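You operate a simulated robot arm through the tools that you are given. There is no shell and no other tool. Be economical: measure what you need, move in short steps, check, and stop when the job is done.

You are at the controls of a simulated two-armed robot. One attempt, no reset.

Task
Take the lid off the bolts tin and lay it down on the white table. Then put two of the scraps from the white table in the grey tray there. Then pull the warm door open. Do these in the order given.

Only the result counts: the job must be done as asked and must still hold three seconds after the hand-in. Knocking over, shifting, dropping, spilling or breaking anything else fails it. A push-on lid holds only when it is set on centred and level and pressed home; a screw cap is set on level and turned clockwise until tight.

Robot
Two 7-joint arms with fingered hands on one trunk, on a base that drives. Base frame: it is fixed to the floor where the robot stands at the start and does not move with it; the origin is under the middle of the robot, x ahead of it, y to its left, z up; the surface under the hand at the start is at about z = 800. Units: mm, degrees, N and s.
The left shoulder is at the start at [111, 128, 1036], the right one opposite. Places, roughly: warm door [-2000, 12300, 1300]. Payload 5 kg a hand.
Tool frame (each hand has its own): the origin (TCP) lies between the finger pads and is the grasp point; the fingertips stand 37 mm ahead of it; z points along the fingers, y is the line along which they close. Largest opening 124 mm; the body of the gripper starts 43 mm behind the TCP. The gripper is a hand of 3 fingers: y runs from the thumb to the fingers, the wrist lies at [-21, -116, -203] in the tool frame.
Orientation is that of the tool frame in the base frame, as [roll, pitch, yaw] about the fixed x, y, z axes, in that order (R = Rz(yaw) Ry(pitch) Rx(roll)). With the fingers straight down and the wrist toward the robot, the tool's x, y and z point along [0, 1, 0], [1, 0, 0] and [0, 0, -1] of the base frame.

Tools
- The arms move only by the tool play_rows. It takes "left_deltas", "right_deltas" or both (then of equal length, played together; a hand with none holds still); each is a list of rows, each a list of 6 numbers: the shift along the base's x, y, z in m, then the turn, a rotation vector about the base's x, y, z in degrees. In form: [[tx, ty, tz, rx, ry, rz], ...]. A call has 1 to 8 rows; each row shifts and turns the commanded pose from where the row before left it. Each row takes 0.2 s and may step no farther than 50 mm and 8.6 degrees from the row before; otherwise, the whole call is refused. A pose out of reach is approached as far as the arm can. The call stops where the force on the tool passes 40 N (or 10 N more than at its start, if that is more) or the arm is blocked; 0.2 s more then pass. In this call time passes only in rows, and 0.2 s behind the last. It gives the time, the measured TCP pose, the force on the tool (base axes), the opening and the grip force at its end, in the units of the frame above (readings bear some noise), with the torque about the TCP (base axes, N m) and any sound that the robot's microphone picked up, and new pictures: "views" is both (left out), scene, wrist or none (wrist: the cameras of the hands that moved).
- Cameras (640 x 400 px; columns grow to the right, rows downward): "scene" is now at [277.9, 9.6, 1190.4]; the picture's right is [0.12, -0.99, 0.00], its down [-0.59, -0.07, -0.81] and it looks along [0.80, 0.10, -0.59] (base axes); focal length 214 px, centre (320, 200). "left" rides on the left gripper at [-72, -104, -154] in its tool frame; the picture's right is [-0.83, -0.26, 0.49], its down [0.51, -0.72, 0.47] and it looks along [0.23, 0.64, 0.73] (tool axes); focal length 243 px, centre (320, 200). "right" rides on the right gripper at [72, -104, -154] in its tool frame; the picture's right is [-0.83, 0.26, -0.49], its down [-0.51, -0.72, 0.47] and it looks along [-0.23, 0.64, 0.73] (tool axes); focal length 243 px, centre (320, 200). There is no depth. A picture from a camera that has moved, and an enlarged one, comes with that camera's place and axes in the base frame and with its lens.
- lift_body(by): slides the trunk up (or, below 0, down) by that many mm; the arms and the scene camera ride with it, the base frame stays. It gives what a move gives, with no picture.
- steer(legs): drives the robot by 1 to 6 legs, each [ahead, left, turn to the left] in mm, mm and degrees, along the robot's own axes; the way and the turn of a leg run together, so that a leg with both is an arc; at most 1500 mm and 180 degrees a leg. The arms and the cameras ride along, it lands a little off, and it stops where it bumps. It gives what a move gives, and a new picture of the scene camera.
- curl_fingers(index, middle, thumb_bend, thumb_turn, hand): sets how far each is bent, from 0 (flat) to 1 (curled in); at 0.3 the hand is open as for a grip, at 0.7 the pads meet at the TCP. One left out holds its place. A second passes; each finger stops where it meets its share of the squeeze, and holds until it gets a number again. It is the only way to open and close the hand. It gives what a move gives, with no picture; readings hold the bend of each and the force on the fingers (four entries, about 0 where the hand has none), thumb and palm. thumb_turn goes from beside the hand (0) to across from the fingers (1), as for a grip.
- head_to(pan, tilt): turns the head with the scene camera to pan (to the left, within 80 degrees either way) and tilt (down, from -29 to 69), counted from straight ahead of the robot. It gives what a move gives, and a new picture of the scene camera.
- enlarge(camera, box): a new picture of the part [left, top, right, bottom] of that camera's present view, enlarged. No time passes.
- hand_in(): hands the job in; it is judged then, once.

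Go step by step. Nothing tells you exact positions but the pictures and the camera data: compare them with the known pose of the tool, close in by small moves and look again before you grip or let go. The budget is 165 turns and 260 pictures, counting those below and the enlarged ones. Unless the task says otherwise, let go and move clear before handing in, and close with one line.

The tools are called after "Call:" as name(argument=value, ...) on one line, values as JSON. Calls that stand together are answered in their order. play_rows: Moves the arms, as the interface text tells. Its arguments: {"type":"object","properties":{"left_deltas":{"type":"array","items":{"type":"array","items":{"type":"number"}}},"right_deltas":{"type":"array","items":{"type":"array","items":{"type":"number"}}},"views":{"type":"string","enum":["both","scene","wrist","none"]}},"required":[]} The other tools are called the same way: lift_body (by) slides the trunk up or down; curl_fingers (index, middle, thumb_bend, thumb_turn, hand) moves the fingers one by one; steer (legs) drives the base; head_to (pan, tilt) turns the head that bears the scene camera; enlarge (camera, box) takes an enlarged picture of a part of a camera's view; hand_in () hands the job in.

At the start:

```text
clock: 0.0
left_tool_pos: [622.7, 286.8, 1168.1]
left_tcp_rot: [180.0, 0.1, 90.0]
left_contact_force: [0.7, 0.5, -0.1]
left_ft_torque: [0.01, 0.0, -0.01]
left_grip_width: 123.3
left_finger_force: 0.0
left_shape: jaw
left_bend: [0.3, 0.3, 0.3, 0.98]
left_finger forces: [0.1, 0.0, 0.0, 0.1, 0.0, 0.0]
right_tool_pos: [686.9, -355.3, 1134.8]
right_tcp_rot: [180.0, 0.0, 90.0]
right_contact_force: [0.2, 0.0, 0.7]
right_ft_torque: [0.0, 0.0, -0.02]
right_grip_width: 123.8
right_finger_force: 0.0
right_shape: jaw
right_bend: [0.3, 0.3, 0.3, 0.98]
right_finger forces: [0.0, 0.0, 0.0, 0.0, 0.0, 0.0]
trunk travel left (down, up): [-225.0, 338.0]
robot x, y, heading: [0.5, -1.0, -0.0]
head pan, tilt: [6.9, 36.2]
```

scene: 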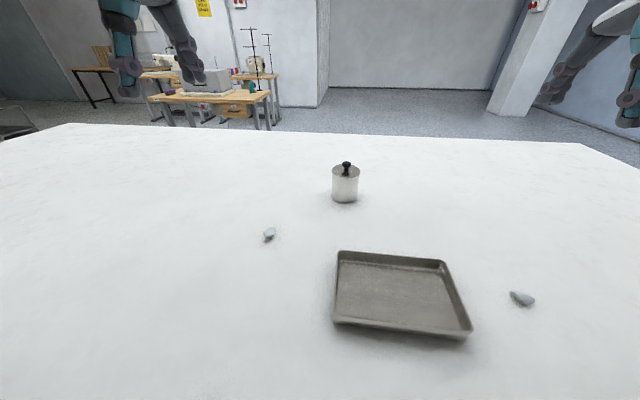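
right: 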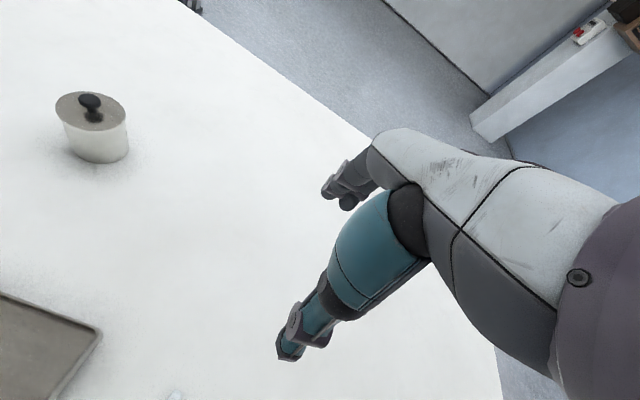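
left: 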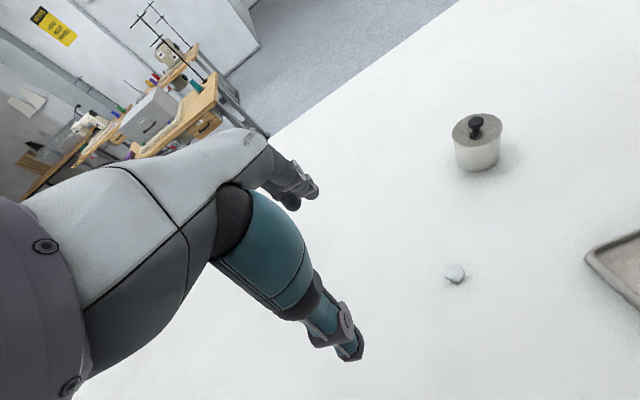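

I see a knobbed tin at about [825, 0], a scrap on each side at roughly [642, 185] and [537, -341], and the tray near [524, -115]. I'll look closer before moving.

Call:
enlarge(camera="scene", box=[300, 145, 390, 215])

Call:
enlarge(camera="scene", box=[220, 210, 320, 270])

Call:
enlarge(camera="scene", box=[470, 270, 570, 330])

Call:
head_to(pan=0, tilt=60)

```text
5.71 times, centred on (345, 180) of scene
camera zoom: at [277.9, 9.6, 1190.4], right [0.12, -0.99, 0.0], down [-0.59, -0.07, -0.81], along [0.8, 0.1, -0.59], focal length 1226 px, centre (177, 314)
```

zoom: 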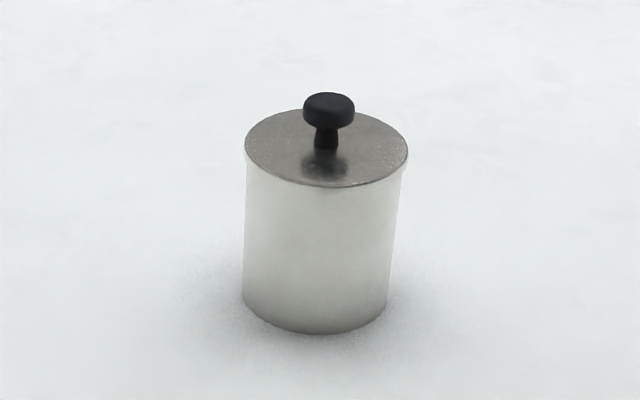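

```text
6.40 times, centred on (270, 240) of scene
camera zoom: at [277.9, 9.6, 1190.4], right [0.12, -0.99, 0.0], down [-0.59, -0.07, -0.81], along [0.8, 0.1, -0.59], focal length 1373 px, centre (640, -56)
```

zoom: 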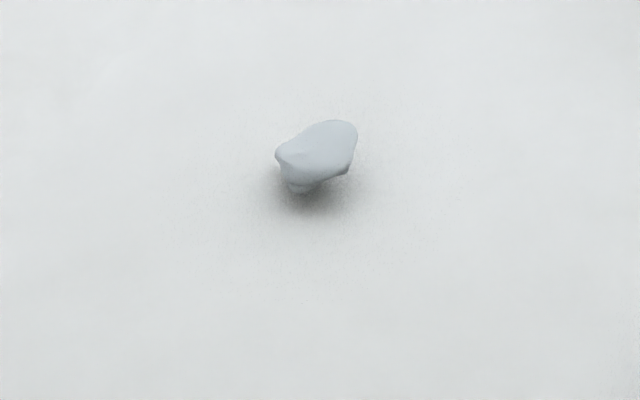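

```text
6.40 times, centred on (520, 300) of scene
camera zoom: at [277.9, 9.6, 1190.4], right [0.12, -0.99, 0.0], down [-0.59, -0.07, -0.81], along [0.8, 0.1, -0.59], focal length 1373 px, centre (-960, -440)
```

zoom: 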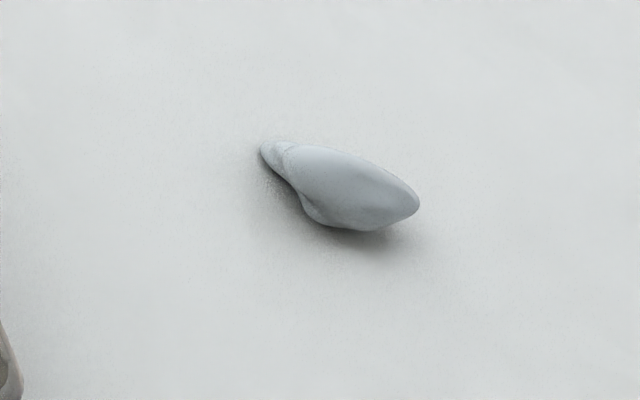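

```text
clock: 0.9
left_tool_pos: [622.3, 286.4, 1167.3]
left_tcp_rot: [-180.0, 0.0, 90.1]
left_contact_force: [0.2, 0.3, 0.1]
left_ft_torque: [0.0, 0.01, 0.02]
left_grip_width: 123.7
left_finger_force: 0.0
left_shape: jaw
left_bend: [0.3, 0.3, 0.3, 0.98]
left_finger forces: [0.0, 0.0, 0.0, 0.0, 0.0, 0.1]
right_tool_pos: [687.8, -355.6, 1134.4]
right_tcp_rot: [-179.9, 0.0, 90.0]
right_contact_force: [0.0, -0.4, 0.8]
right_ft_torque: [-0.01, 0.0, 0.02]
right_grip_width: 123.8
right_finger_force: 0.1
right_shape: jaw
right_bend: [0.3, 0.3, 0.3, 0.98]
right_finger forces: [0.0, 0.0, 0.0, 0.0, 0.0, 0.1]
trunk travel left (down, up): [-225.0, 338.0]
robot x, y, heading: [-0.4, 2.5, 0.1]
head pan, tilt: [0.0, 60.0]
camera scene: at [257.8, -1.0, 1158.0], right [0.0, -1.0, 0.0], down [-0.87, 0.0, -0.5], along [0.5, 0.0, -0.87], focal length 214 px, centre (320, 200)
```

scene: 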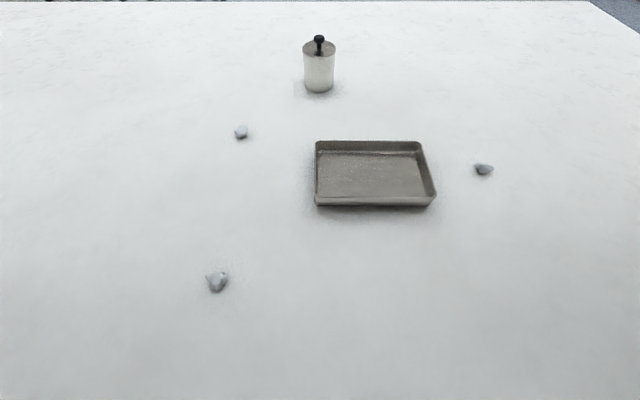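

Three scraps in all; the knob top is at roughly [832, 2, 916] with the lid surface at ~892. I'll bring the right hand over the knob.

Call:
play_rows(right_deltas=[[0.018, 0.043, -0.0145, 0, 0, 0], [0.018, 0.043, -0.0145, 0, 0, 0], [0.018, 0.043, -0.0145, 0, 0, 0], [0.018, 0.043, -0.0145, 0, 0, 0], [0.018, 0.043, -0.0145, 0, 0, 0], [0.018, 0.043, -0.0145, 0, 0, 0], [0.018, 0.043, -0.0145, 0, 0, 0], [0.018, 0.043, -0.0145, 0, 0, 0]])

```text
clock: 2.7
left_tool_pos: [623.1, 287.2, 1166.9]
left_tcp_rot: [-179.9, 0.1, 90.0]
left_contact_force: [0.8, -0.1, -0.4]
left_ft_torque: [-0.03, 0.04, -0.03]
left_grip_width: 123.7
left_finger_force: 0.0
left_shape: jaw
left_bend: [0.3, 0.3, 0.3, 0.98]
left_finger forces: [0.0, 0.0, 0.0, 0.1, 0.1, 0.0]
right_tool_pos: [828.3, -9.1, 1019.1]
right_tcp_rot: [-180.0, 0.1, 90.0]
right_contact_force: [0.0, -0.3, -0.1]
right_ft_torque: [-0.02, 0.0, 0.0]
right_grip_width: 123.5
right_finger_force: 0.0
right_shape: jaw
right_bend: [0.3, 0.3, 0.3, 0.98]
right_finger forces: [0.1, 0.0, 0.0, 0.0, 0.0, 0.0]
trunk travel left (down, up): [-225.0, 338.0]
robot x, y, heading: [-0.2, -2.6, -0.1]
head pan, tilt: [0.0, 60.0]
camera scene: at [258.6, 0.9, 1157.7], right [0.0, -1.0, 0.0], down [-0.87, 0.0, -0.5], along [0.5, 0.0, -0.87], focal length 214 px, centre (320, 200)
camera right: at [723.4, 63.9, 1172.4], right [0.26, -0.83, 0.49], down [-0.72, -0.51, -0.47], along [0.64, -0.23, -0.73], focal length 243 px, centre (320, 200)
```

scene: 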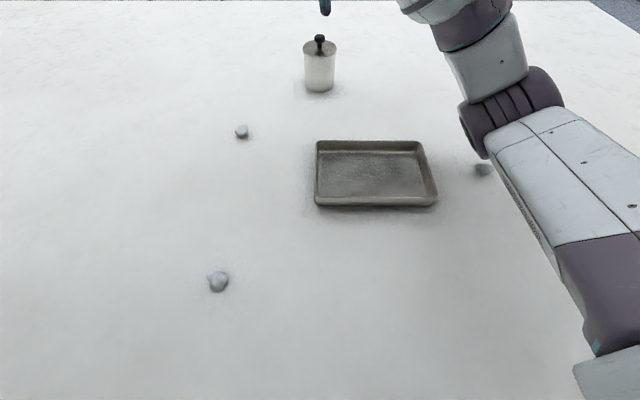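
right: 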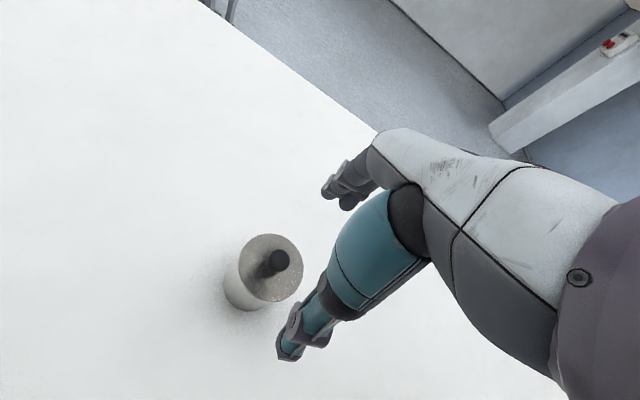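

The wrist camera puts the knob at about [837, 4]. I'll centre over it, come lower and pre-close the fingers partly to see their shape.

Call:
play_rows(right_deltas=[[0.008, 0.013, -0.02, 0, 0, 0], [0, 0, -0.02, 0, 0, 0], [0, 0, -0.015, 0, 0, 0]], views="none")

Call:
curl_fingers(hand="right", index=0.5, middle=0.5, thumb_bend=0.5)

Call:
enlarge(camera="right", box=[200, 120, 440, 370])

Call:
enlarge(camera="scene", box=[270, 0, 370, 100])

```text
clock: 3.5
left_tool_pos: [619.1, 285.9, 1174.5]
left_tcp_rot: [179.6, 0.1, 90.0]
left_contact_force: [-0.2, 0.8, 0.1]
left_ft_torque: [-0.01, 0.02, 0.0]
left_grip_width: 123.5
left_finger_force: 0.1
left_shape: jaw
left_bend: [0.3, 0.3, 0.3, 0.98]
left_finger forces: [0.0, 0.0, 0.0, 0.0, 0.0, 0.1]
right_tool_pos: [838.1, -1.3, 988.7]
right_tcp_rot: [178.3, 0.0, 89.7]
right_contact_force: [0.7, 0.2, 0.4]
right_ft_torque: [-0.01, 0.01, 0.03]
right_grip_width: 123.7
right_finger_force: 0.1
right_shape: jaw
right_bend: [0.3, 0.3, 0.3, 0.98]
right_finger forces: [0.1, 0.0, 0.0, 0.0, 0.0, 0.0]
trunk travel left (down, up): [-225.0, 338.0]
robot x, y, heading: [0.7, -0.4, -0.1]
head pan, tilt: [0.0, 60.0]
```

```text
clock: 4.7
left_tool_pos: [616.8, 289.0, 1168.6]
left_tcp_rot: [179.7, 0.2, 90.0]
left_contact_force: [0.0, 0.6, 1.1]
left_ft_torque: [-0.03, 0.02, 0.0]
left_grip_width: 123.7
left_finger_force: 0.1
left_shape: jaw
left_bend: [0.3, 0.3, 0.3, 0.98]
left_finger forces: [0.0, 0.0, 0.0, 0.1, 0.0, 0.0]
right_tool_pos: [836.9, -0.6, 991.5]
right_tcp_rot: [177.9, 0.2, 89.7]
right_contact_force: [-0.2, 0.5, -0.1]
right_ft_torque: [0.05, 0.01, -0.02]
right_grip_width: 68.5
right_finger_force: 0.1
right_shape: fingers
right_bend: [0.5, 0.5, 0.5, 0.98]
right_finger forces: [0.0, 0.0, 0.0, 0.0, 0.0, 0.0]
trunk travel left (down, up): [-225.0, 338.0]
robot x, y, heading: [-1.5, -2.1, -0.1]
head pan, tilt: [0.0, 60.0]
stopped (right hand): the arm was blocked; the commanded pose is now the measured one
```

```text
1.60 times, centred on (320, 245) of right
camera zoom: at [726.0, 72.9, 1140.0], right [0.24, -0.83, 0.51], down [-0.71, -0.5, -0.5], along [0.67, -0.24, -0.71], focal length 388 px, centre (320, 128)
```

zoom: 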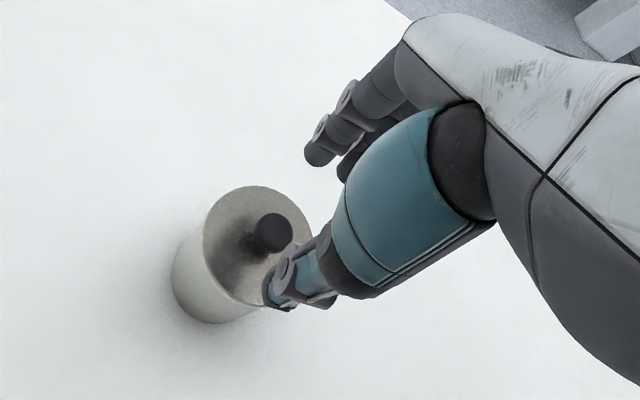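

```text
4.00 times, centred on (320, 50) of scene
camera zoom: at [251.5, 1.6, 1157.3], right [0.0, -1.0, 0.0], down [-0.86, 0.0, -0.51], along [0.51, 0.0, -0.86], focal length 858 px, centre (320, 800)
```

zoom: 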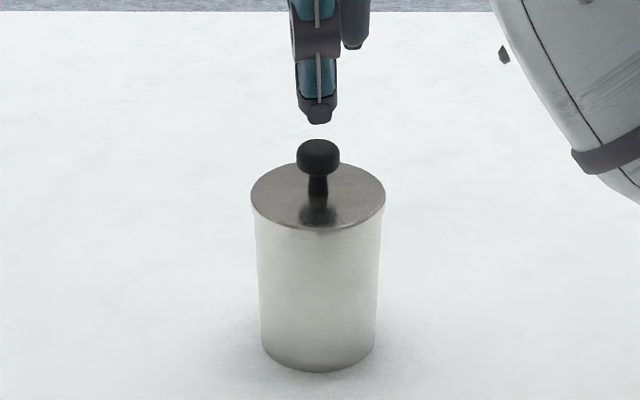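

The arm got blocked about 25 mm above where I sent it, probably because the forearm or elbow touches the table. I'll raise the trunk and look.

Call:
lift_body(by=150)

Call:
head_to(pan=-35, tilt=50)

```text
clock: 6.4
left_tool_pos: [623.4, 286.5, 1316.3]
left_tcp_rot: [-179.9, 0.0, 90.0]
left_contact_force: [-0.2, 0.9, -0.8]
left_ft_torque: [0.01, 0.0, -0.02]
left_grip_width: 123.8
left_finger_force: 0.1
left_shape: jaw
left_bend: [0.3, 0.3, 0.3, 0.98]
left_finger forces: [0.0, 0.0, 0.0, 0.0, 0.1, 0.0]
right_tool_pos: [841.0, -2.0, 1133.1]
right_tcp_rot: [178.6, 0.1, 89.8]
right_contact_force: [-0.4, 0.8, 1.3]
right_ft_torque: [-0.03, 0.01, 0.03]
right_grip_width: 68.1
right_finger_force: 0.0
right_shape: fingers
right_bend: [0.5, 0.5, 0.5, 0.98]
right_finger forces: [0.0, 0.0, 0.0, 0.0, 0.0, 0.0]
trunk travel left (down, up): [-375.0, 188.0]
robot x, y, heading: [0.2, -0.7, -0.0]
head pan, tilt: [0.0, 60.0]
```

```text
clock: 7.4
left_tool_pos: [623.1, 286.8, 1319.3]
left_tcp_rot: [-180.0, 0.0, 89.9]
left_contact_force: [0.1, 0.2, 0.5]
left_ft_torque: [-0.01, 0.0, 0.03]
left_grip_width: 123.7
left_finger_force: 0.1
left_shape: jaw
left_bend: [0.3, 0.3, 0.3, 0.98]
left_finger forces: [0.0, 0.1, 0.1, 0.0, 0.0, 0.0]
right_tool_pos: [841.7, -0.6, 1133.8]
right_tcp_rot: [178.4, 0.1, 89.8]
right_contact_force: [0.9, -0.6, 0.7]
right_ft_torque: [0.01, 0.03, -0.02]
right_grip_width: 68.3
right_finger_force: 0.0
right_shape: fingers
right_bend: [0.5, 0.5, 0.5, 0.98]
right_finger forces: [0.0, 0.1, 0.0, 0.0, 0.0, 0.0]
trunk travel left (down, up): [-375.0, 188.0]
robot x, y, heading: [2.9, 5.2, 0.0]
head pan, tilt: [-35.0, 50.0]
camera scene: at [214.4, -45.4, 1325.3], right [-0.57, -0.82, 0.0], down [-0.63, 0.44, -0.64], along [0.53, -0.37, -0.77], focal length 214 px, centre (320, 200)
```

scene: 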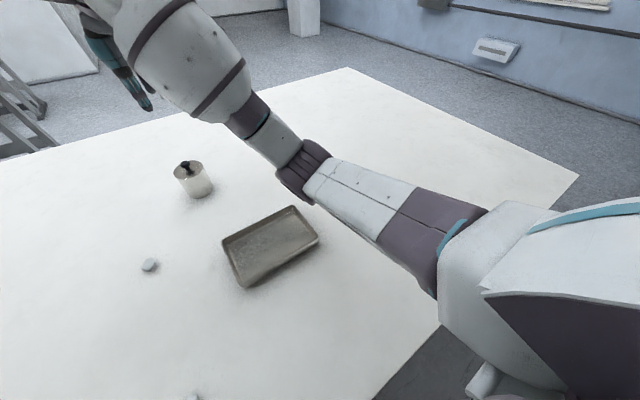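

The elbow was low near the table's edge; with the shoulder higher I'll lower the hand again towards the knob.

Call:
play_rows(right_deltas=[[-0.001, 0.001, -0.03, 0, 1.6, 0.2], [0, 0.001, -0.03, 0, 0, 0], [0, 0.001, -0.03, 0, 0, 0], [-0.001, 0.001, -0.03, 0, 0, 0], [0, 0.0, -0.025, 0, 0, 0], [0, 0, -0.02, 0, 0, 0]])

```text
clock: 9.0
left_tool_pos: [611.0, 289.1, 1324.1]
left_tcp_rot: [179.4, 0.2, 89.8]
left_contact_force: [1.0, -0.1, -0.5]
left_ft_torque: [-0.04, 0.03, -0.03]
left_grip_width: 123.8
left_finger_force: 0.0
left_shape: jaw
left_bend: [0.3, 0.3, 0.3, 0.98]
left_finger forces: [0.0, 0.1, 0.0, 0.1, 0.1, 0.0]
right_tool_pos: [841.3, 0.9, 1020.7]
right_tcp_rot: [176.3, 0.3, 89.6]
right_contact_force: [1.0, 0.1, -0.4]
right_ft_torque: [0.0, 0.0, 0.01]
right_grip_width: 68.0
right_finger_force: 0.0
right_shape: fingers
right_bend: [0.5, 0.5, 0.5, 0.98]
right_finger forces: [0.0, 0.0, 0.1, 0.0, 0.1, 0.1]
trunk travel left (down, up): [-375.0, 188.0]
robot x, y, heading: [0.0, -2.9, -0.0]
head pan, tilt: [-35.0, 50.0]
stopped in row 6 (right hand): the arm was blocked; the commanded pose is now the measured one
camera scene: at [200.7, -41.6, 1327.4], right [-0.58, -0.82, 0.0], down [-0.62, 0.44, -0.65], along [0.54, -0.37, -0.76], focal length 214 px, centre (320, 200)
camera right: at [726.9, 74.5, 1168.0], right [0.22, -0.83, 0.51], down [-0.69, -0.5, -0.52], along [0.69, -0.24, -0.69], focal length 243 px, centre (320, 200)
```

scene: 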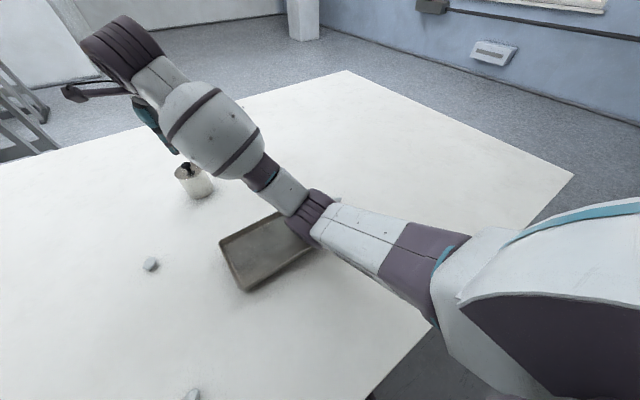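
right: 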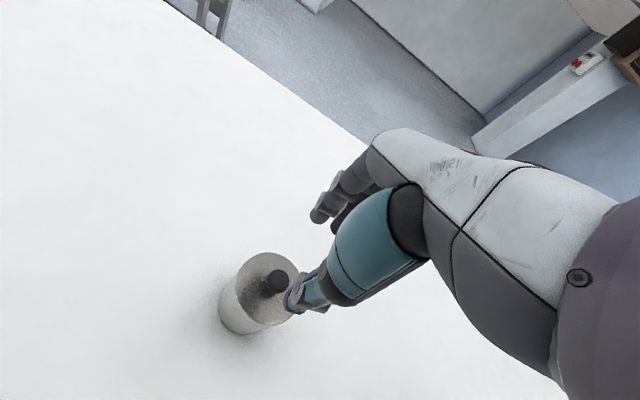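

The arm is blocked again and the body leans back; I need to see which link is touching something.

Call:
enlarge(camera="scene", box=[200, 140, 440, 340])

Call:
enlarge(camera="left", box=[0, 0, 640, 400])

```text
2.00 times, centred on (320, 240) of scene
camera zoom: at [200.7, -41.6, 1327.4], right [-0.58, -0.82, 0.0], down [-0.62, 0.44, -0.65], along [0.54, -0.37, -0.76], focal length 429 px, centre (320, 120)
```

zoom: 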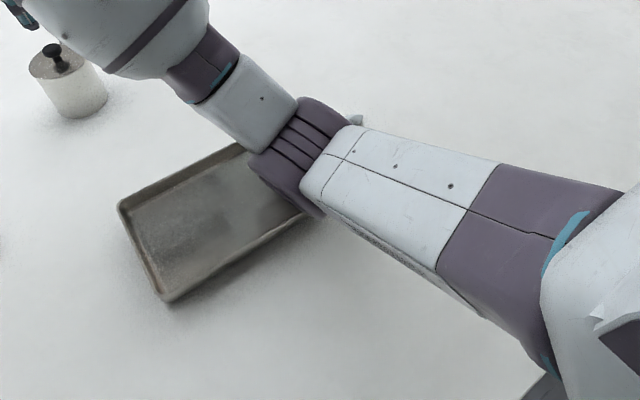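

```text
1.00 times, centred on (320, 200) of left (not enlarged: the box is as wide or as high as the picture)
camera zoom: at [504.1, 218.9, 1475.5], right [-0.26, -0.83, -0.49], down [-0.72, 0.51, -0.48], along [0.65, 0.23, -0.73], focal length 243 px, centre (320, 200)
```

zoom: 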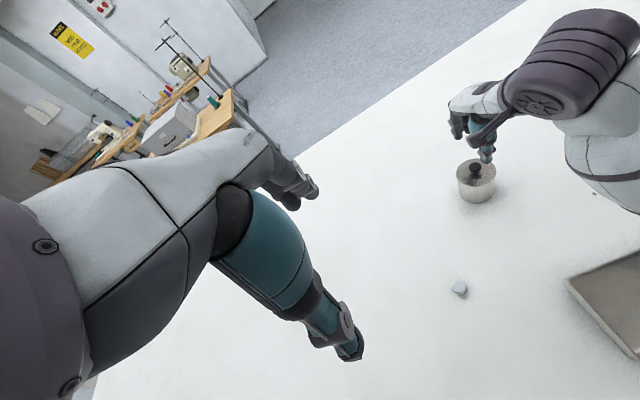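

The elbow hangs very low over the tray. I'll back the hand up and out to its own side and check that the tray has not moved.

Call:
play_rows(right_deltas=[[0, 0, 0.03, 0, 1, 0], [0, 0, 0.04, 0, 1, 0], [0, -0.02, 0.04, 0, 1, 0], [-0.01, -0.035, 0.03, 0, 0.7, 0.4], [-0.015, -0.045, 0.0, 0, 0, 0], [-0.015, -0.045, 0.0, 0, 0, 0], [-0.015, -0.045, 0.0, 0, 0, 0], [-0.015, -0.045, 0.0, 0, 0, 0]], views="scene")

Call:
head_to(pan=0, tilt=60)

```text
clock: 10.8
left_tool_pos: [623.6, 283.0, 1319.4]
left_tcp_rot: [180.0, -0.2, 90.0]
left_contact_force: [0.3, 0.4, 0.4]
left_ft_torque: [0.0, -0.02, 0.04]
left_grip_width: 123.7
left_finger_force: 0.1
left_shape: jaw
left_bend: [0.3, 0.3, 0.3, 0.98]
left_finger forces: [0.0, 0.0, 0.0, 0.0, 0.1, 0.1]
right_tool_pos: [779.5, -239.6, 1141.5]
right_tcp_rot: [-178.6, 0.0, 90.1]
right_contact_force: [-0.2, 0.3, -0.9]
right_ft_torque: [0.03, 0.02, 0.02]
right_grip_width: 68.1
right_finger_force: 0.0
right_shape: fingers
right_bend: [0.5, 0.5, 0.5, 0.97]
right_finger forces: [0.0, 0.0, 0.1, 0.1, 0.1, 0.1]
trunk travel left (down, up): [-375.0, 188.0]
robot x, y, heading: [2.9, -1.3, -0.3]
head pan, tilt: [-35.0, 50.0]
camera scene: at [214.8, -48.2, 1325.5], right [-0.57, -0.82, 0.0], down [-0.63, 0.44, -0.64], along [0.53, -0.37, -0.77], focal length 214 px, centre (320, 200)
```

scene: 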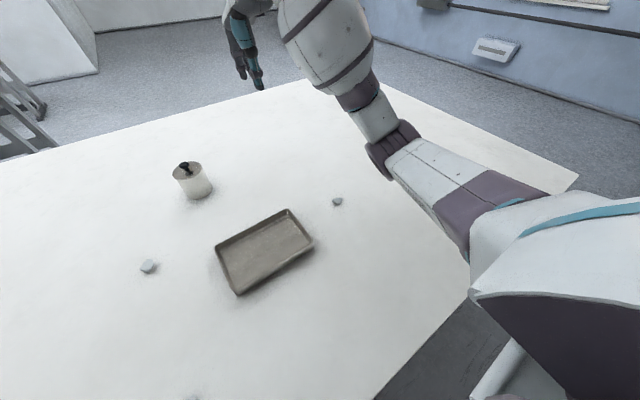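

```text
clock: 11.8
left_tool_pos: [625.9, 285.1, 1318.5]
left_tcp_rot: [180.0, 0.0, 89.9]
left_contact_force: [0.5, 0.5, -0.8]
left_ft_torque: [0.01, 0.02, 0.0]
left_grip_width: 123.7
left_finger_force: 0.0
left_shape: jaw
left_bend: [0.3, 0.3, 0.3, 0.98]
left_finger forces: [0.0, 0.0, 0.0, 0.0, 0.0, 0.0]
right_tool_pos: [781.0, -236.4, 1140.5]
right_tcp_rot: [-178.6, 0.1, 90.1]
right_contact_force: [0.4, 0.2, 0.1]
right_ft_torque: [0.0, -0.03, 0.05]
right_grip_width: 68.0
right_finger_force: 0.1
right_shape: fingers
right_bend: [0.5, 0.5, 0.5, 0.97]
right_finger forces: [0.1, 0.0, 0.0, 0.1, 0.1, 0.0]
trunk travel left (down, up): [-375.0, 188.0]
robot x, y, heading: [1.4, -0.7, -0.3]
head pan, tilt: [0.0, 60.0]
camera scene: at [219.6, -2.6, 1312.8], right [0.0, -1.0, 0.0], down [-0.87, 0.0, -0.5], along [0.5, 0.0, -0.87], focal length 214 px, centre (320, 200)
```

scene: 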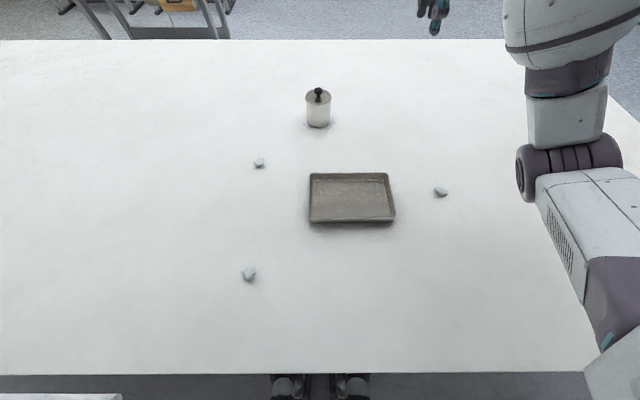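

The elbow seems to have nudged the tray about 17 mm to the left; I'll put that right later. For clearance I'll raise the trunk fully, back up a little, and use the left arm for the tin.

Call:
lift_body(by=185)

Call:
steer(legs=[[-80, 0, 0]])

Call:
play_rows(left_deltas=[[0.02, -0.03, -0.01, 0, 0, 0], [0.025, -0.035, -0.02, 0, 0, 0], [0.03, -0.03, -0.025, 0, 0, 0], [0.03, -0.03, -0.025, 0, 0, 0], [0.03, -0.03, -0.025, 0, 0, 0], [0.03, -0.03, -0.025, 0, 0, 0]], right_deltas=[[0, -0.03, 0, 0, 0, 0], [0, -0.03, 0, 0, 0, 0], [0, -0.03, 0, 0, 0, 0], [0, -0.03, 0, 0, 0, 0], [0, -0.03, 0, 0, 0, 0], [0, 0, 0, 0, 0, 0]])

```text
clock: 13.9
left_tool_pos: [626.6, 284.8, 1501.1]
left_tcp_rot: [-179.8, 0.0, 90.0]
left_contact_force: [0.8, 0.5, 0.0]
left_ft_torque: [0.0, 0.04, -0.03]
left_grip_width: 123.6
left_finger_force: 0.1
left_shape: jaw
left_bend: [0.3, 0.3, 0.3, 0.98]
left_finger forces: [0.1, 0.0, 0.0, 0.1, 0.1, 0.1]
right_tool_pos: [781.4, -236.1, 1322.1]
right_tcp_rot: [-178.3, 0.1, 90.1]
right_contact_force: [0.3, -0.6, -0.1]
right_ft_torque: [0.02, 0.02, 0.0]
right_grip_width: 68.2
right_finger_force: 0.0
right_shape: fingers
right_bend: [0.5, 0.5, 0.5, 0.97]
right_finger forces: [0.0, 0.1, 0.0, 0.0, 0.0, 0.0]
trunk travel left (down, up): [-560.0, 3.0]
robot x, y, heading: [-0.0, 0.5, -0.0]
head pan, tilt: [0.0, 60.0]
```

```text
clock: 14.9
left_tool_pos: [556.9, 284.7, 1494.9]
left_tcp_rot: [-179.2, 0.0, 89.9]
left_contact_force: [1.5, 0.1, -1.6]
left_ft_torque: [0.0, 0.08, 0.0]
left_grip_width: 123.6
left_finger_force: 0.0
left_shape: jaw
left_bend: [0.3, 0.3, 0.3, 0.98]
left_finger forces: [0.0, 0.1, 0.0, 0.1, 0.1, 0.0]
right_tool_pos: [709.3, -236.3, 1315.4]
right_tcp_rot: [-177.8, 0.1, 90.1]
right_contact_force: [0.6, 0.7, -1.2]
right_ft_torque: [0.02, 0.06, 0.04]
right_grip_width: 68.1
right_finger_force: 0.0
right_shape: fingers
right_bend: [0.5, 0.5, 0.5, 0.97]
right_finger forces: [0.0, 0.0, 0.0, 0.1, 0.0, 0.1]
trunk travel left (down, up): [-560.0, 3.0]
robot x, y, heading: [-81.3, 0.3, -0.4]
head pan, tilt: [0.0, 60.0]
camera scene: at [30.3, -2.3, 1526.6], right [0.0, -1.0, 0.0], down [-0.87, 0.0, -0.49], along [0.49, 0.0, -0.87], focal length 214 px, centre (320, 200)
```

scene: 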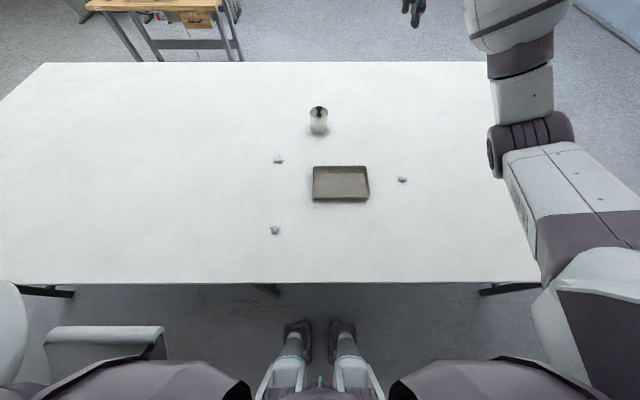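

```text
clock: 16.4
left_tool_pos: [715.3, 96.7, 1368.8]
left_tcp_rot: [-179.9, -0.1, 90.0]
left_contact_force: [0.8, -0.4, 0.2]
left_ft_torque: [-0.04, 0.02, 0.03]
left_grip_width: 123.7
left_finger_force: 0.0
left_shape: jaw
left_bend: [0.3, 0.3, 0.3, 0.98]
left_finger forces: [0.1, 0.0, 0.1, 0.0, 0.0, 0.1]
right_tool_pos: [701.4, -387.9, 1322.9]
right_tcp_rot: [-178.4, 0.0, 90.2]
right_contact_force: [-0.1, 0.6, -0.7]
right_ft_torque: [-0.01, 0.04, 0.0]
right_grip_width: 68.3
right_finger_force: 0.1
right_shape: fingers
right_bend: [0.5, 0.5, 0.5, 0.97]
right_finger forces: [0.0, 0.0, 0.0, 0.0, 0.0, 0.1]
trunk travel left (down, up): [-560.0, 3.0]
robot x, y, heading: [-77.8, -2.1, 0.1]
head pan, tilt: [0.0, 60.0]
camera scene: at [21.7, -3.4, 1527.9], right [0.0, -1.0, 0.0], down [-0.87, 0.0, -0.5], along [0.5, 0.0, -0.87], focal length 214 px, centre (320, 200)
camera right: at [600.8, -315.7, 1478.1], right [0.28, -0.83, 0.48], down [-0.73, -0.51, -0.45], along [0.62, -0.23, -0.75], focal length 243 px, centre (320, 200)
camera left: at [610.1, 26.1, 1522.4], right [-0.27, -0.83, -0.49], down [-0.72, 0.51, -0.47], along [0.64, 0.23, -0.73], focal length 243 px, centre (320, 200)
```

scene: 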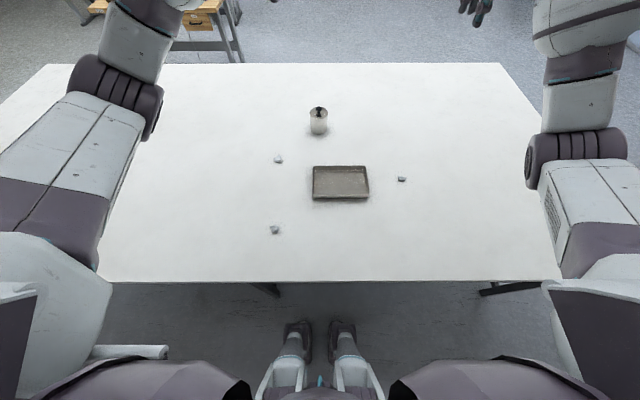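
right: 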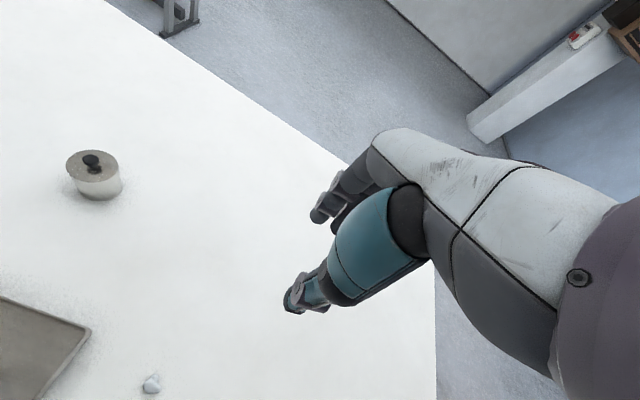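
left: 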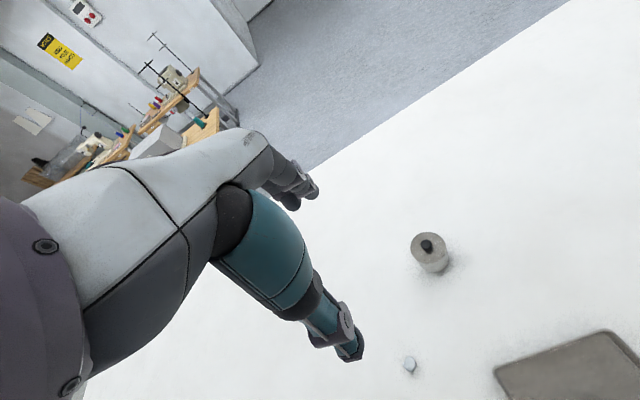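

Good clearance now. I'll bring the left hand down over the tin.

Call:
play_rows(left_deltas=[[0.0152, -0.0115, -0.038, 0, 0, 0], [0.0152, -0.0115, -0.038, 0, 0, 0], [0.0152, -0.0115, -0.038, 0, 0, 0], [0.0152, -0.0115, -0.038, 0, 0, 0], [0.0152, -0.0115, -0.038, 0, 0, 0], [0.0152, -0.0115, -0.038, 0, 0, 0], [0.0152, -0.0115, -0.038, 0, 0, 0], [0.0152, -0.0115, -0.038, 0, 0, 0]], views="both")

```text
clock: 18.1
left_tool_pos: [834.8, 5.5, 1066.9]
left_tcp_rot: [-179.9, -0.1, 89.8]
left_contact_force: [0.7, -0.2, -0.5]
left_ft_torque: [0.03, 0.0, 0.02]
left_grip_width: 123.8
left_finger_force: 0.0
left_shape: jaw
left_bend: [0.3, 0.3, 0.3, 0.98]
left_finger forces: [0.0, 0.0, 0.0, 0.0, 0.0, 0.0]
right_tool_pos: [700.5, -388.1, 1322.6]
right_tcp_rot: [-178.4, 0.0, 90.0]
right_contact_force: [0.1, 0.5, -0.5]
right_ft_torque: [0.01, 0.0, 0.01]
right_grip_width: 68.2
right_finger_force: 0.2
right_shape: fingers
right_bend: [0.5, 0.5, 0.5, 0.97]
right_finger forces: [0.1, 0.0, 0.0, 0.0, 0.0, 0.1]
trunk travel left (down, up): [-560.0, 3.0]
robot x, y, heading: [-75.9, -2.6, -0.2]
head pan, tilt: [0.0, 60.0]
camera scene: at [20.9, -3.4, 1528.0], right [0.0, -1.0, 0.0], down [-0.87, 0.0, -0.5], along [0.5, 0.0, -0.87], focal length 214 px, centre (320, 200)
camera left: at [730.3, -65.0, 1220.0], right [-0.27, -0.83, -0.49], down [-0.72, 0.51, -0.47], along [0.64, 0.23, -0.73], focal length 243 px, centre (320, 200)
```

scene: 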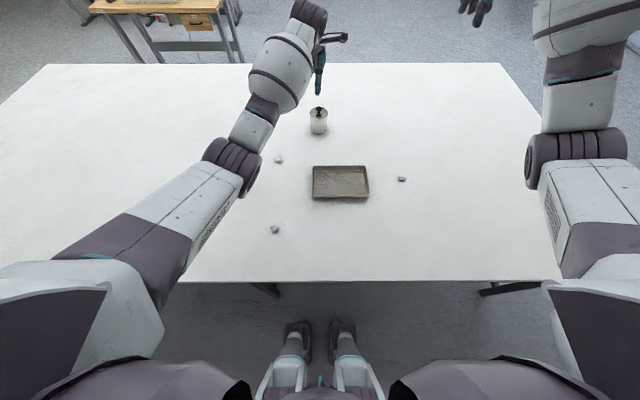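
left: 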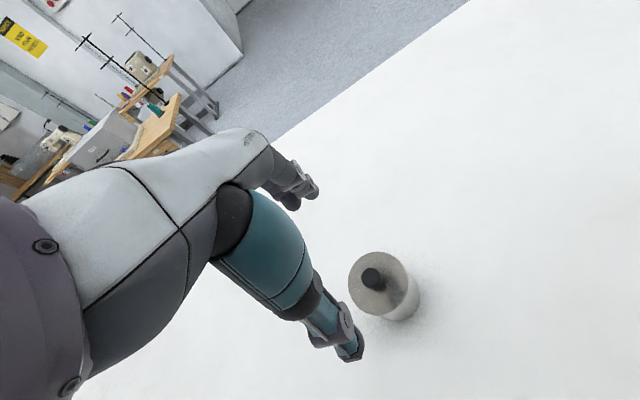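

Knob is at about [838, 3]. Lower to just above it, part-close the fingers, and look.

Call:
play_rows(left_deltas=[[0.003, -0.002, -0.032, 0, 0, 0], [0, 0, -0.032, 0, 0, 0], [0, 0, -0.028, 0, 0, 0]], views="none")

Call:
curl_fingers(hand="left", index=0.52, middle=0.52, thumb_bend=0.52)

Call:
enlarge(camera="left", box=[240, 150, 480, 390])

Call:
enlarge(camera="scene", box=[270, 40, 370, 140])

```text
clock: 18.9
left_tool_pos: [836.2, 3.4, 976.3]
left_tcp_rot: [-179.9, 0.0, 89.9]
left_contact_force: [-0.5, 0.7, 0.5]
left_ft_torque: [0.03, 0.03, 0.02]
left_grip_width: 123.7
left_finger_force: 0.0
left_shape: jaw
left_bend: [0.3, 0.3, 0.3, 0.98]
left_finger forces: [0.0, 0.0, 0.0, 0.0, 0.0, 0.0]
right_tool_pos: [698.3, -386.7, 1323.7]
right_tcp_rot: [-178.5, 0.1, 90.0]
right_contact_force: [0.5, 1.0, 0.0]
right_ft_torque: [0.02, -0.01, 0.07]
right_grip_width: 68.1
right_finger_force: 0.1
right_shape: fingers
right_bend: [0.5, 0.5, 0.5, 0.97]
right_finger forces: [0.0, 0.0, 0.1, 0.1, 0.1, 0.0]
trunk travel left (down, up): [-560.0, 3.0]
robot x, y, heading: [-74.5, -0.8, -0.1]
head pan, tilt: [0.0, 60.0]
```

```text
clock: 19.9
left_tool_pos: [836.7, 4.0, 977.3]
left_tcp_rot: [-179.9, 0.1, 89.8]
left_contact_force: [-0.1, 0.5, -0.8]
left_ft_torque: [0.03, -0.03, -0.03]
left_grip_width: 62.0
left_finger_force: 0.0
left_shape: fingers
left_bend: [0.52, 0.52, 0.52, 0.98]
left_finger forces: [0.0, 0.0, 0.1, 0.1, 0.0, 0.1]
right_tool_pos: [698.9, -386.5, 1324.1]
right_tcp_rot: [-178.5, 0.2, 90.2]
right_contact_force: [0.1, -0.4, -0.7]
right_ft_torque: [0.02, 0.0, -0.02]
right_grip_width: 68.0
right_finger_force: 0.0
right_shape: fingers
right_bend: [0.5, 0.5, 0.5, 0.97]
right_finger forces: [0.0, 0.1, 0.0, 0.0, 0.0, 0.0]
trunk travel left (down, up): [-560.0, 3.0]
robot x, y, heading: [-75.1, -4.3, -0.2]
head pan, tilt: [0.0, 60.0]
```

```text
1.67 times, centred on (360, 270) of left
camera zoom: at [732.1, -67.3, 1131.0], right [-0.26, -0.83, -0.49], down [-0.72, 0.51, -0.47], along [0.64, 0.23, -0.73], focal length 404 px, centre (253, 83)
```

zoom: 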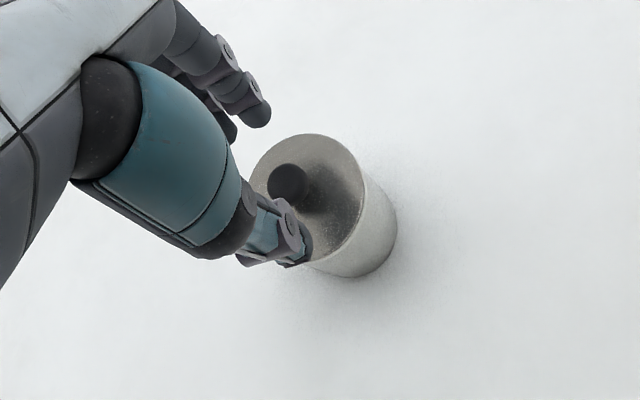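

```text
4.00 times, centred on (320, 90) of scene
camera zoom: at [19.1, -2.2, 1528.3], right [0.0, -1.0, 0.0], down [-0.87, 0.0, -0.5], along [0.5, 0.0, -0.87], focal length 858 px, centre (320, 640)
```

zoom: 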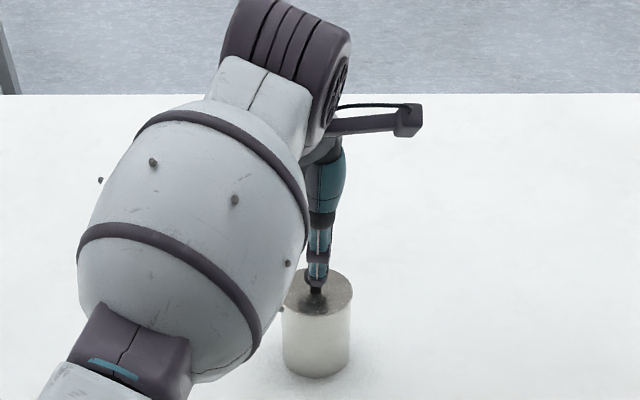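

Tips are above the knob and straddling it. I'll lower so the tips are just above the lid, then check.

Call:
play_rows(left_deltas=[[0.001, 0, -0.02, 0, 0, 0], [0, 0, -0.015, 0, 0, 0], [0, 0, -0.006, 0, 0, 0]], views="none")

Call:
enlarge(camera="left", box=[240, 150, 480, 390])

```text
clock: 20.8
left_tool_pos: [837.1, 4.2, 935.6]
left_tcp_rot: [-180.0, -0.1, 89.9]
left_contact_force: [-0.5, -0.5, 0.0]
left_ft_torque: [-0.01, 0.02, 0.01]
left_grip_width: 62.2
left_finger_force: 0.0
left_shape: fingers
left_bend: [0.52, 0.52, 0.52, 0.98]
left_finger forces: [0.0, 0.0, 0.1, 0.1, 0.0, 0.0]
right_tool_pos: [698.6, -386.9, 1323.9]
right_tcp_rot: [-178.5, 0.1, 90.1]
right_contact_force: [-0.4, 0.3, -0.5]
right_ft_torque: [0.01, 0.01, 0.04]
right_grip_width: 68.1
right_finger_force: 0.1
right_shape: fingers
right_bend: [0.5, 0.5, 0.5, 0.97]
right_finger forces: [0.1, 0.0, 0.0, 0.0, 0.1, 0.0]
trunk travel left (down, up): [-560.0, 3.0]
robot x, y, heading: [-73.2, 0.8, -0.2]
head pan, tilt: [0.0, 60.0]
```

```text
1.67 times, centred on (360, 270) of left
camera zoom: at [732.0, -66.4, 1089.5], right [-0.26, -0.83, -0.49], down [-0.72, 0.51, -0.47], along [0.64, 0.23, -0.73], focal length 404 px, centre (253, 83)
```

zoom: 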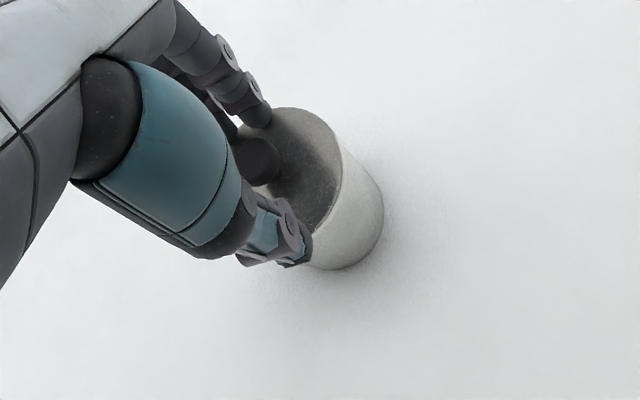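

Knob is centred between thumb and fingers. Lower 8 mm more and close.

Call:
play_rows(left_deltas=[[0, -0.001, -0.004, 0, 0, 0], [0, -0.001, -0.004, 0, 0, 0]], views="none")

Call:
curl_fingers(hand="left", index=0.7, middle=0.7, thumb_bend=0.7)

Call:
enlarge(camera="left", box=[240, 150, 480, 390])

```text
clock: 21.4
left_tool_pos: [837.9, 2.9, 934.3]
left_tcp_rot: [179.6, 0.1, 89.9]
left_contact_force: [1.7, 4.9, 16.2]
left_ft_torque: [0.37, -0.69, 0.13]
left_grip_width: 62.1
left_finger_force: 7.9
left_shape: fingers
left_bend: [0.52, 0.51, 0.52, 0.98]
left_finger forces: [0.0, 16.4, 0.0, 0.0, 0.0, 0.0]
right_tool_pos: [696.7, -385.2, 1328.7]
right_tcp_rot: [-178.8, 0.1, 90.1]
right_contact_force: [0.0, 0.1, -0.5]
right_ft_torque: [0.01, 0.01, 0.02]
right_grip_width: 67.8
right_finger_force: 0.1
right_shape: fingers
right_bend: [0.5, 0.5, 0.5, 0.97]
right_finger forces: [0.0, 0.1, 0.0, 0.0, 0.0, 0.1]
trunk travel left (down, up): [-560.0, 3.0]
robot x, y, heading: [-79.8, -1.2, -0.2]
head pan, tilt: [0.0, 60.0]
```

```text
clock: 22.4
left_tool_pos: [837.0, 3.3, 932.9]
left_tcp_rot: [179.8, 0.0, 89.9]
left_contact_force: [12.5, 1.5, 28.6]
left_ft_torque: [-0.28, -0.93, 0.06]
left_grip_width: 21.0
left_finger_force: 18.0
left_shape: fingers
left_bend: [0.63, 0.68, 0.67, 0.98]
left_finger forces: [29.1, 3.8, 0.1, 0.0, 3.8, 0.0]
right_tool_pos: [696.9, -386.7, 1327.0]
right_tcp_rot: [-178.6, 0.1, 90.1]
right_contact_force: [-0.4, -0.2, 1.3]
right_ft_torque: [0.0, 0.01, 0.0]
right_grip_width: 68.2
right_finger_force: 0.0
right_shape: fingers
right_bend: [0.5, 0.5, 0.5, 0.97]
right_finger forces: [0.1, 0.0, 0.1, 0.1, 0.0, 0.1]
trunk travel left (down, up): [-560.0, 3.0]
robot x, y, heading: [-79.1, 1.0, 0.1]
head pan, tilt: [0.0, 60.0]
```

```text
1.67 times, centred on (360, 270) of left
camera zoom: at [731.2, -68.2, 1085.7], right [-0.26, -0.83, -0.49], down [-0.72, 0.51, -0.48], along [0.65, 0.23, -0.73], focal length 404 px, centre (253, 83)
```

zoom: 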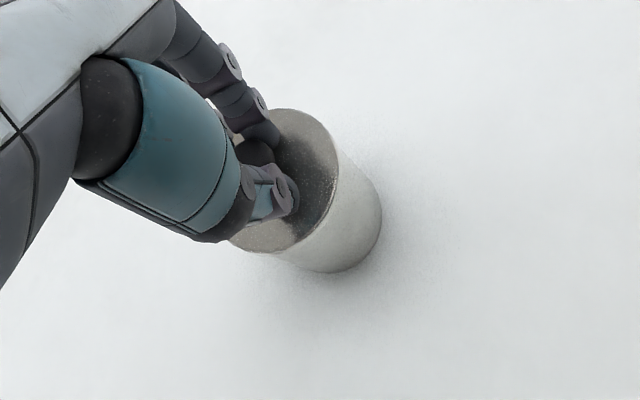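

The fingers closed around the knob but press down on the lid (28 N). I'll ease up a few mm and re-squeeze.

Call:
play_rows(left_deltas=[[0, 0, 0.004, 0, 0, 0]], views="none")

Call:
curl_fingers(hand="left", index=0.78, middle=0.78, thumb_bend=0.78)

Call:
enlarge(camera="left", box=[280, 190, 400, 310])

```text
clock: 22.8
left_tool_pos: [835.9, 3.6, 933.1]
left_tcp_rot: [-180.0, 0.1, 89.9]
left_contact_force: [11.3, 2.4, 23.5]
left_ft_torque: [-0.22, -0.83, 0.08]
left_grip_width: 21.1
left_finger_force: 17.3
left_shape: fingers
left_bend: [0.63, 0.68, 0.68, 0.97]
left_finger forces: [26.7, 3.3, 0.0, 0.0, 3.5, 0.0]
right_tool_pos: [697.3, -387.1, 1325.6]
right_tcp_rot: [-178.6, 0.1, 90.0]
right_contact_force: [-0.8, -0.4, -0.1]
right_ft_torque: [0.0, 0.01, -0.03]
right_grip_width: 67.9
right_finger_force: 0.1
right_shape: fingers
right_bend: [0.5, 0.5, 0.5, 0.97]
right_finger forces: [0.0, 0.0, 0.0, 0.0, 0.0, 0.0]
trunk travel left (down, up): [-560.0, 3.0]
robot x, y, heading: [-76.3, 1.3, -0.0]
head pan, tilt: [0.0, 60.0]
```

```text
clock: 23.8
left_tool_pos: [834.5, 3.0, 932.1]
left_tcp_rot: [-179.9, 0.0, 89.9]
left_contact_force: [-3.1, 5.2, 15.0]
left_ft_torque: [-0.11, 0.45, -0.14]
left_grip_width: 19.5
left_finger_force: 28.1
left_shape: fingers
left_bend: [0.72, 0.72, 0.7, 0.97]
left_finger forces: [12.2, 9.7, 0.1, 0.1, 34.9, 0.0]
right_tool_pos: [696.3, -386.6, 1325.4]
right_tcp_rot: [-178.6, 0.2, 90.1]
right_contact_force: [0.0, -0.3, -0.6]
right_ft_torque: [0.03, -0.01, -0.01]
right_grip_width: 67.9
right_finger_force: 0.1
right_shape: fingers
right_bend: [0.5, 0.5, 0.5, 0.97]
right_finger forces: [0.1, 0.0, 0.0, 0.0, 0.0, 0.0]
trunk travel left (down, up): [-560.0, 3.0]
robot x, y, heading: [-79.8, -0.3, 0.2]
head pan, tilt: [0.0, 60.0]
```

```text
3.33 times, centred on (340, 250) of left
camera zoom: at [730.0, -67.6, 1085.3], right [-0.26, -0.83, -0.49], down [-0.72, 0.51, -0.47], along [0.64, 0.23, -0.73], focal length 809 px, centre (253, 33)
```

zoom: 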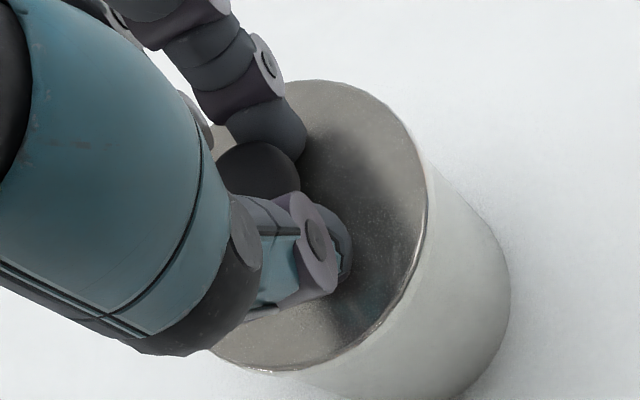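

Good opposing grip on the knob (thumb 35 N against 22 N). Pull up in small steps and watch.

Call:
play_rows(left_deltas=[[0, 0, 0.004, 0, 0, 0], [0, 0, 0.004, 0, 0, 0], [0, 0, 0.004, 0, 0, 0]], views="none")

Call:
enlarge(camera="left", box=[260, 170, 420, 330])

Call:
enlarge(camera="scene", box=[270, 70, 350, 150])

```text
clock: 24.6
left_tool_pos: [836.2, 3.0, 944.1]
left_tcp_rot: [-179.8, -0.1, 89.8]
left_contact_force: [0.2, -1.1, -0.4]
left_ft_torque: [0.0, 0.0, -0.04]
left_grip_width: 19.2
left_finger_force: 20.5
left_shape: fingers
left_bend: [0.72, 0.73, 0.71, 0.95]
left_finger forces: [16.0, 6.2, 0.1, 0.0, 18.2, 0.0]
right_tool_pos: [698.6, -387.0, 1324.8]
right_tcp_rot: [-178.5, 0.0, 90.1]
right_contact_force: [-0.2, 0.1, -0.3]
right_ft_torque: [0.0, -0.03, 0.01]
right_grip_width: 68.2
right_finger_force: 0.1
right_shape: fingers
right_bend: [0.5, 0.5, 0.5, 0.97]
right_finger forces: [0.1, 0.1, 0.1, 0.0, 0.0, 0.1]
trunk travel left (down, up): [-560.0, 3.0]
robot x, y, heading: [-80.1, 0.1, -0.2]
head pan, tilt: [0.0, 60.0]
heard: snap
```

```text
2.50 times, centred on (340, 250) of left
camera zoom: at [731.6, -68.3, 1097.2], right [-0.26, -0.83, -0.49], down [-0.72, 0.51, -0.47], along [0.64, 0.23, -0.73], focal length 606 px, centre (270, 75)
```

zoom: 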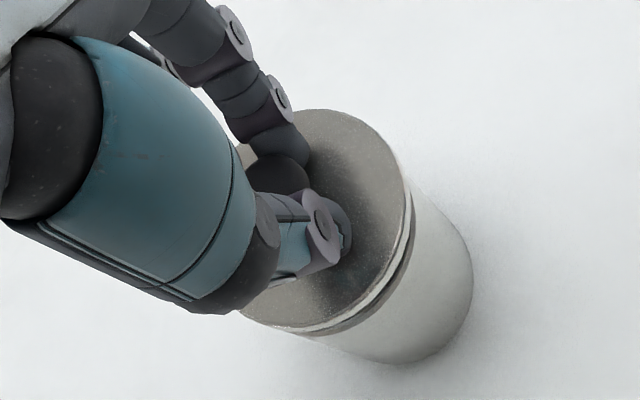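

```text
5.00 times, centred on (310, 110) of scene
camera zoom: at [18.4, -2.0, 1528.3], right [0.0, -1.0, 0.0], down [-0.87, 0.0, -0.5], along [0.5, 0.0, -0.87], focal length 1072 px, centre (370, 650)
```

zoom: 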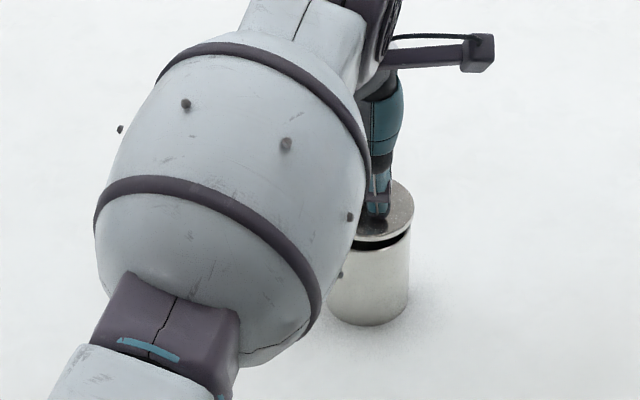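

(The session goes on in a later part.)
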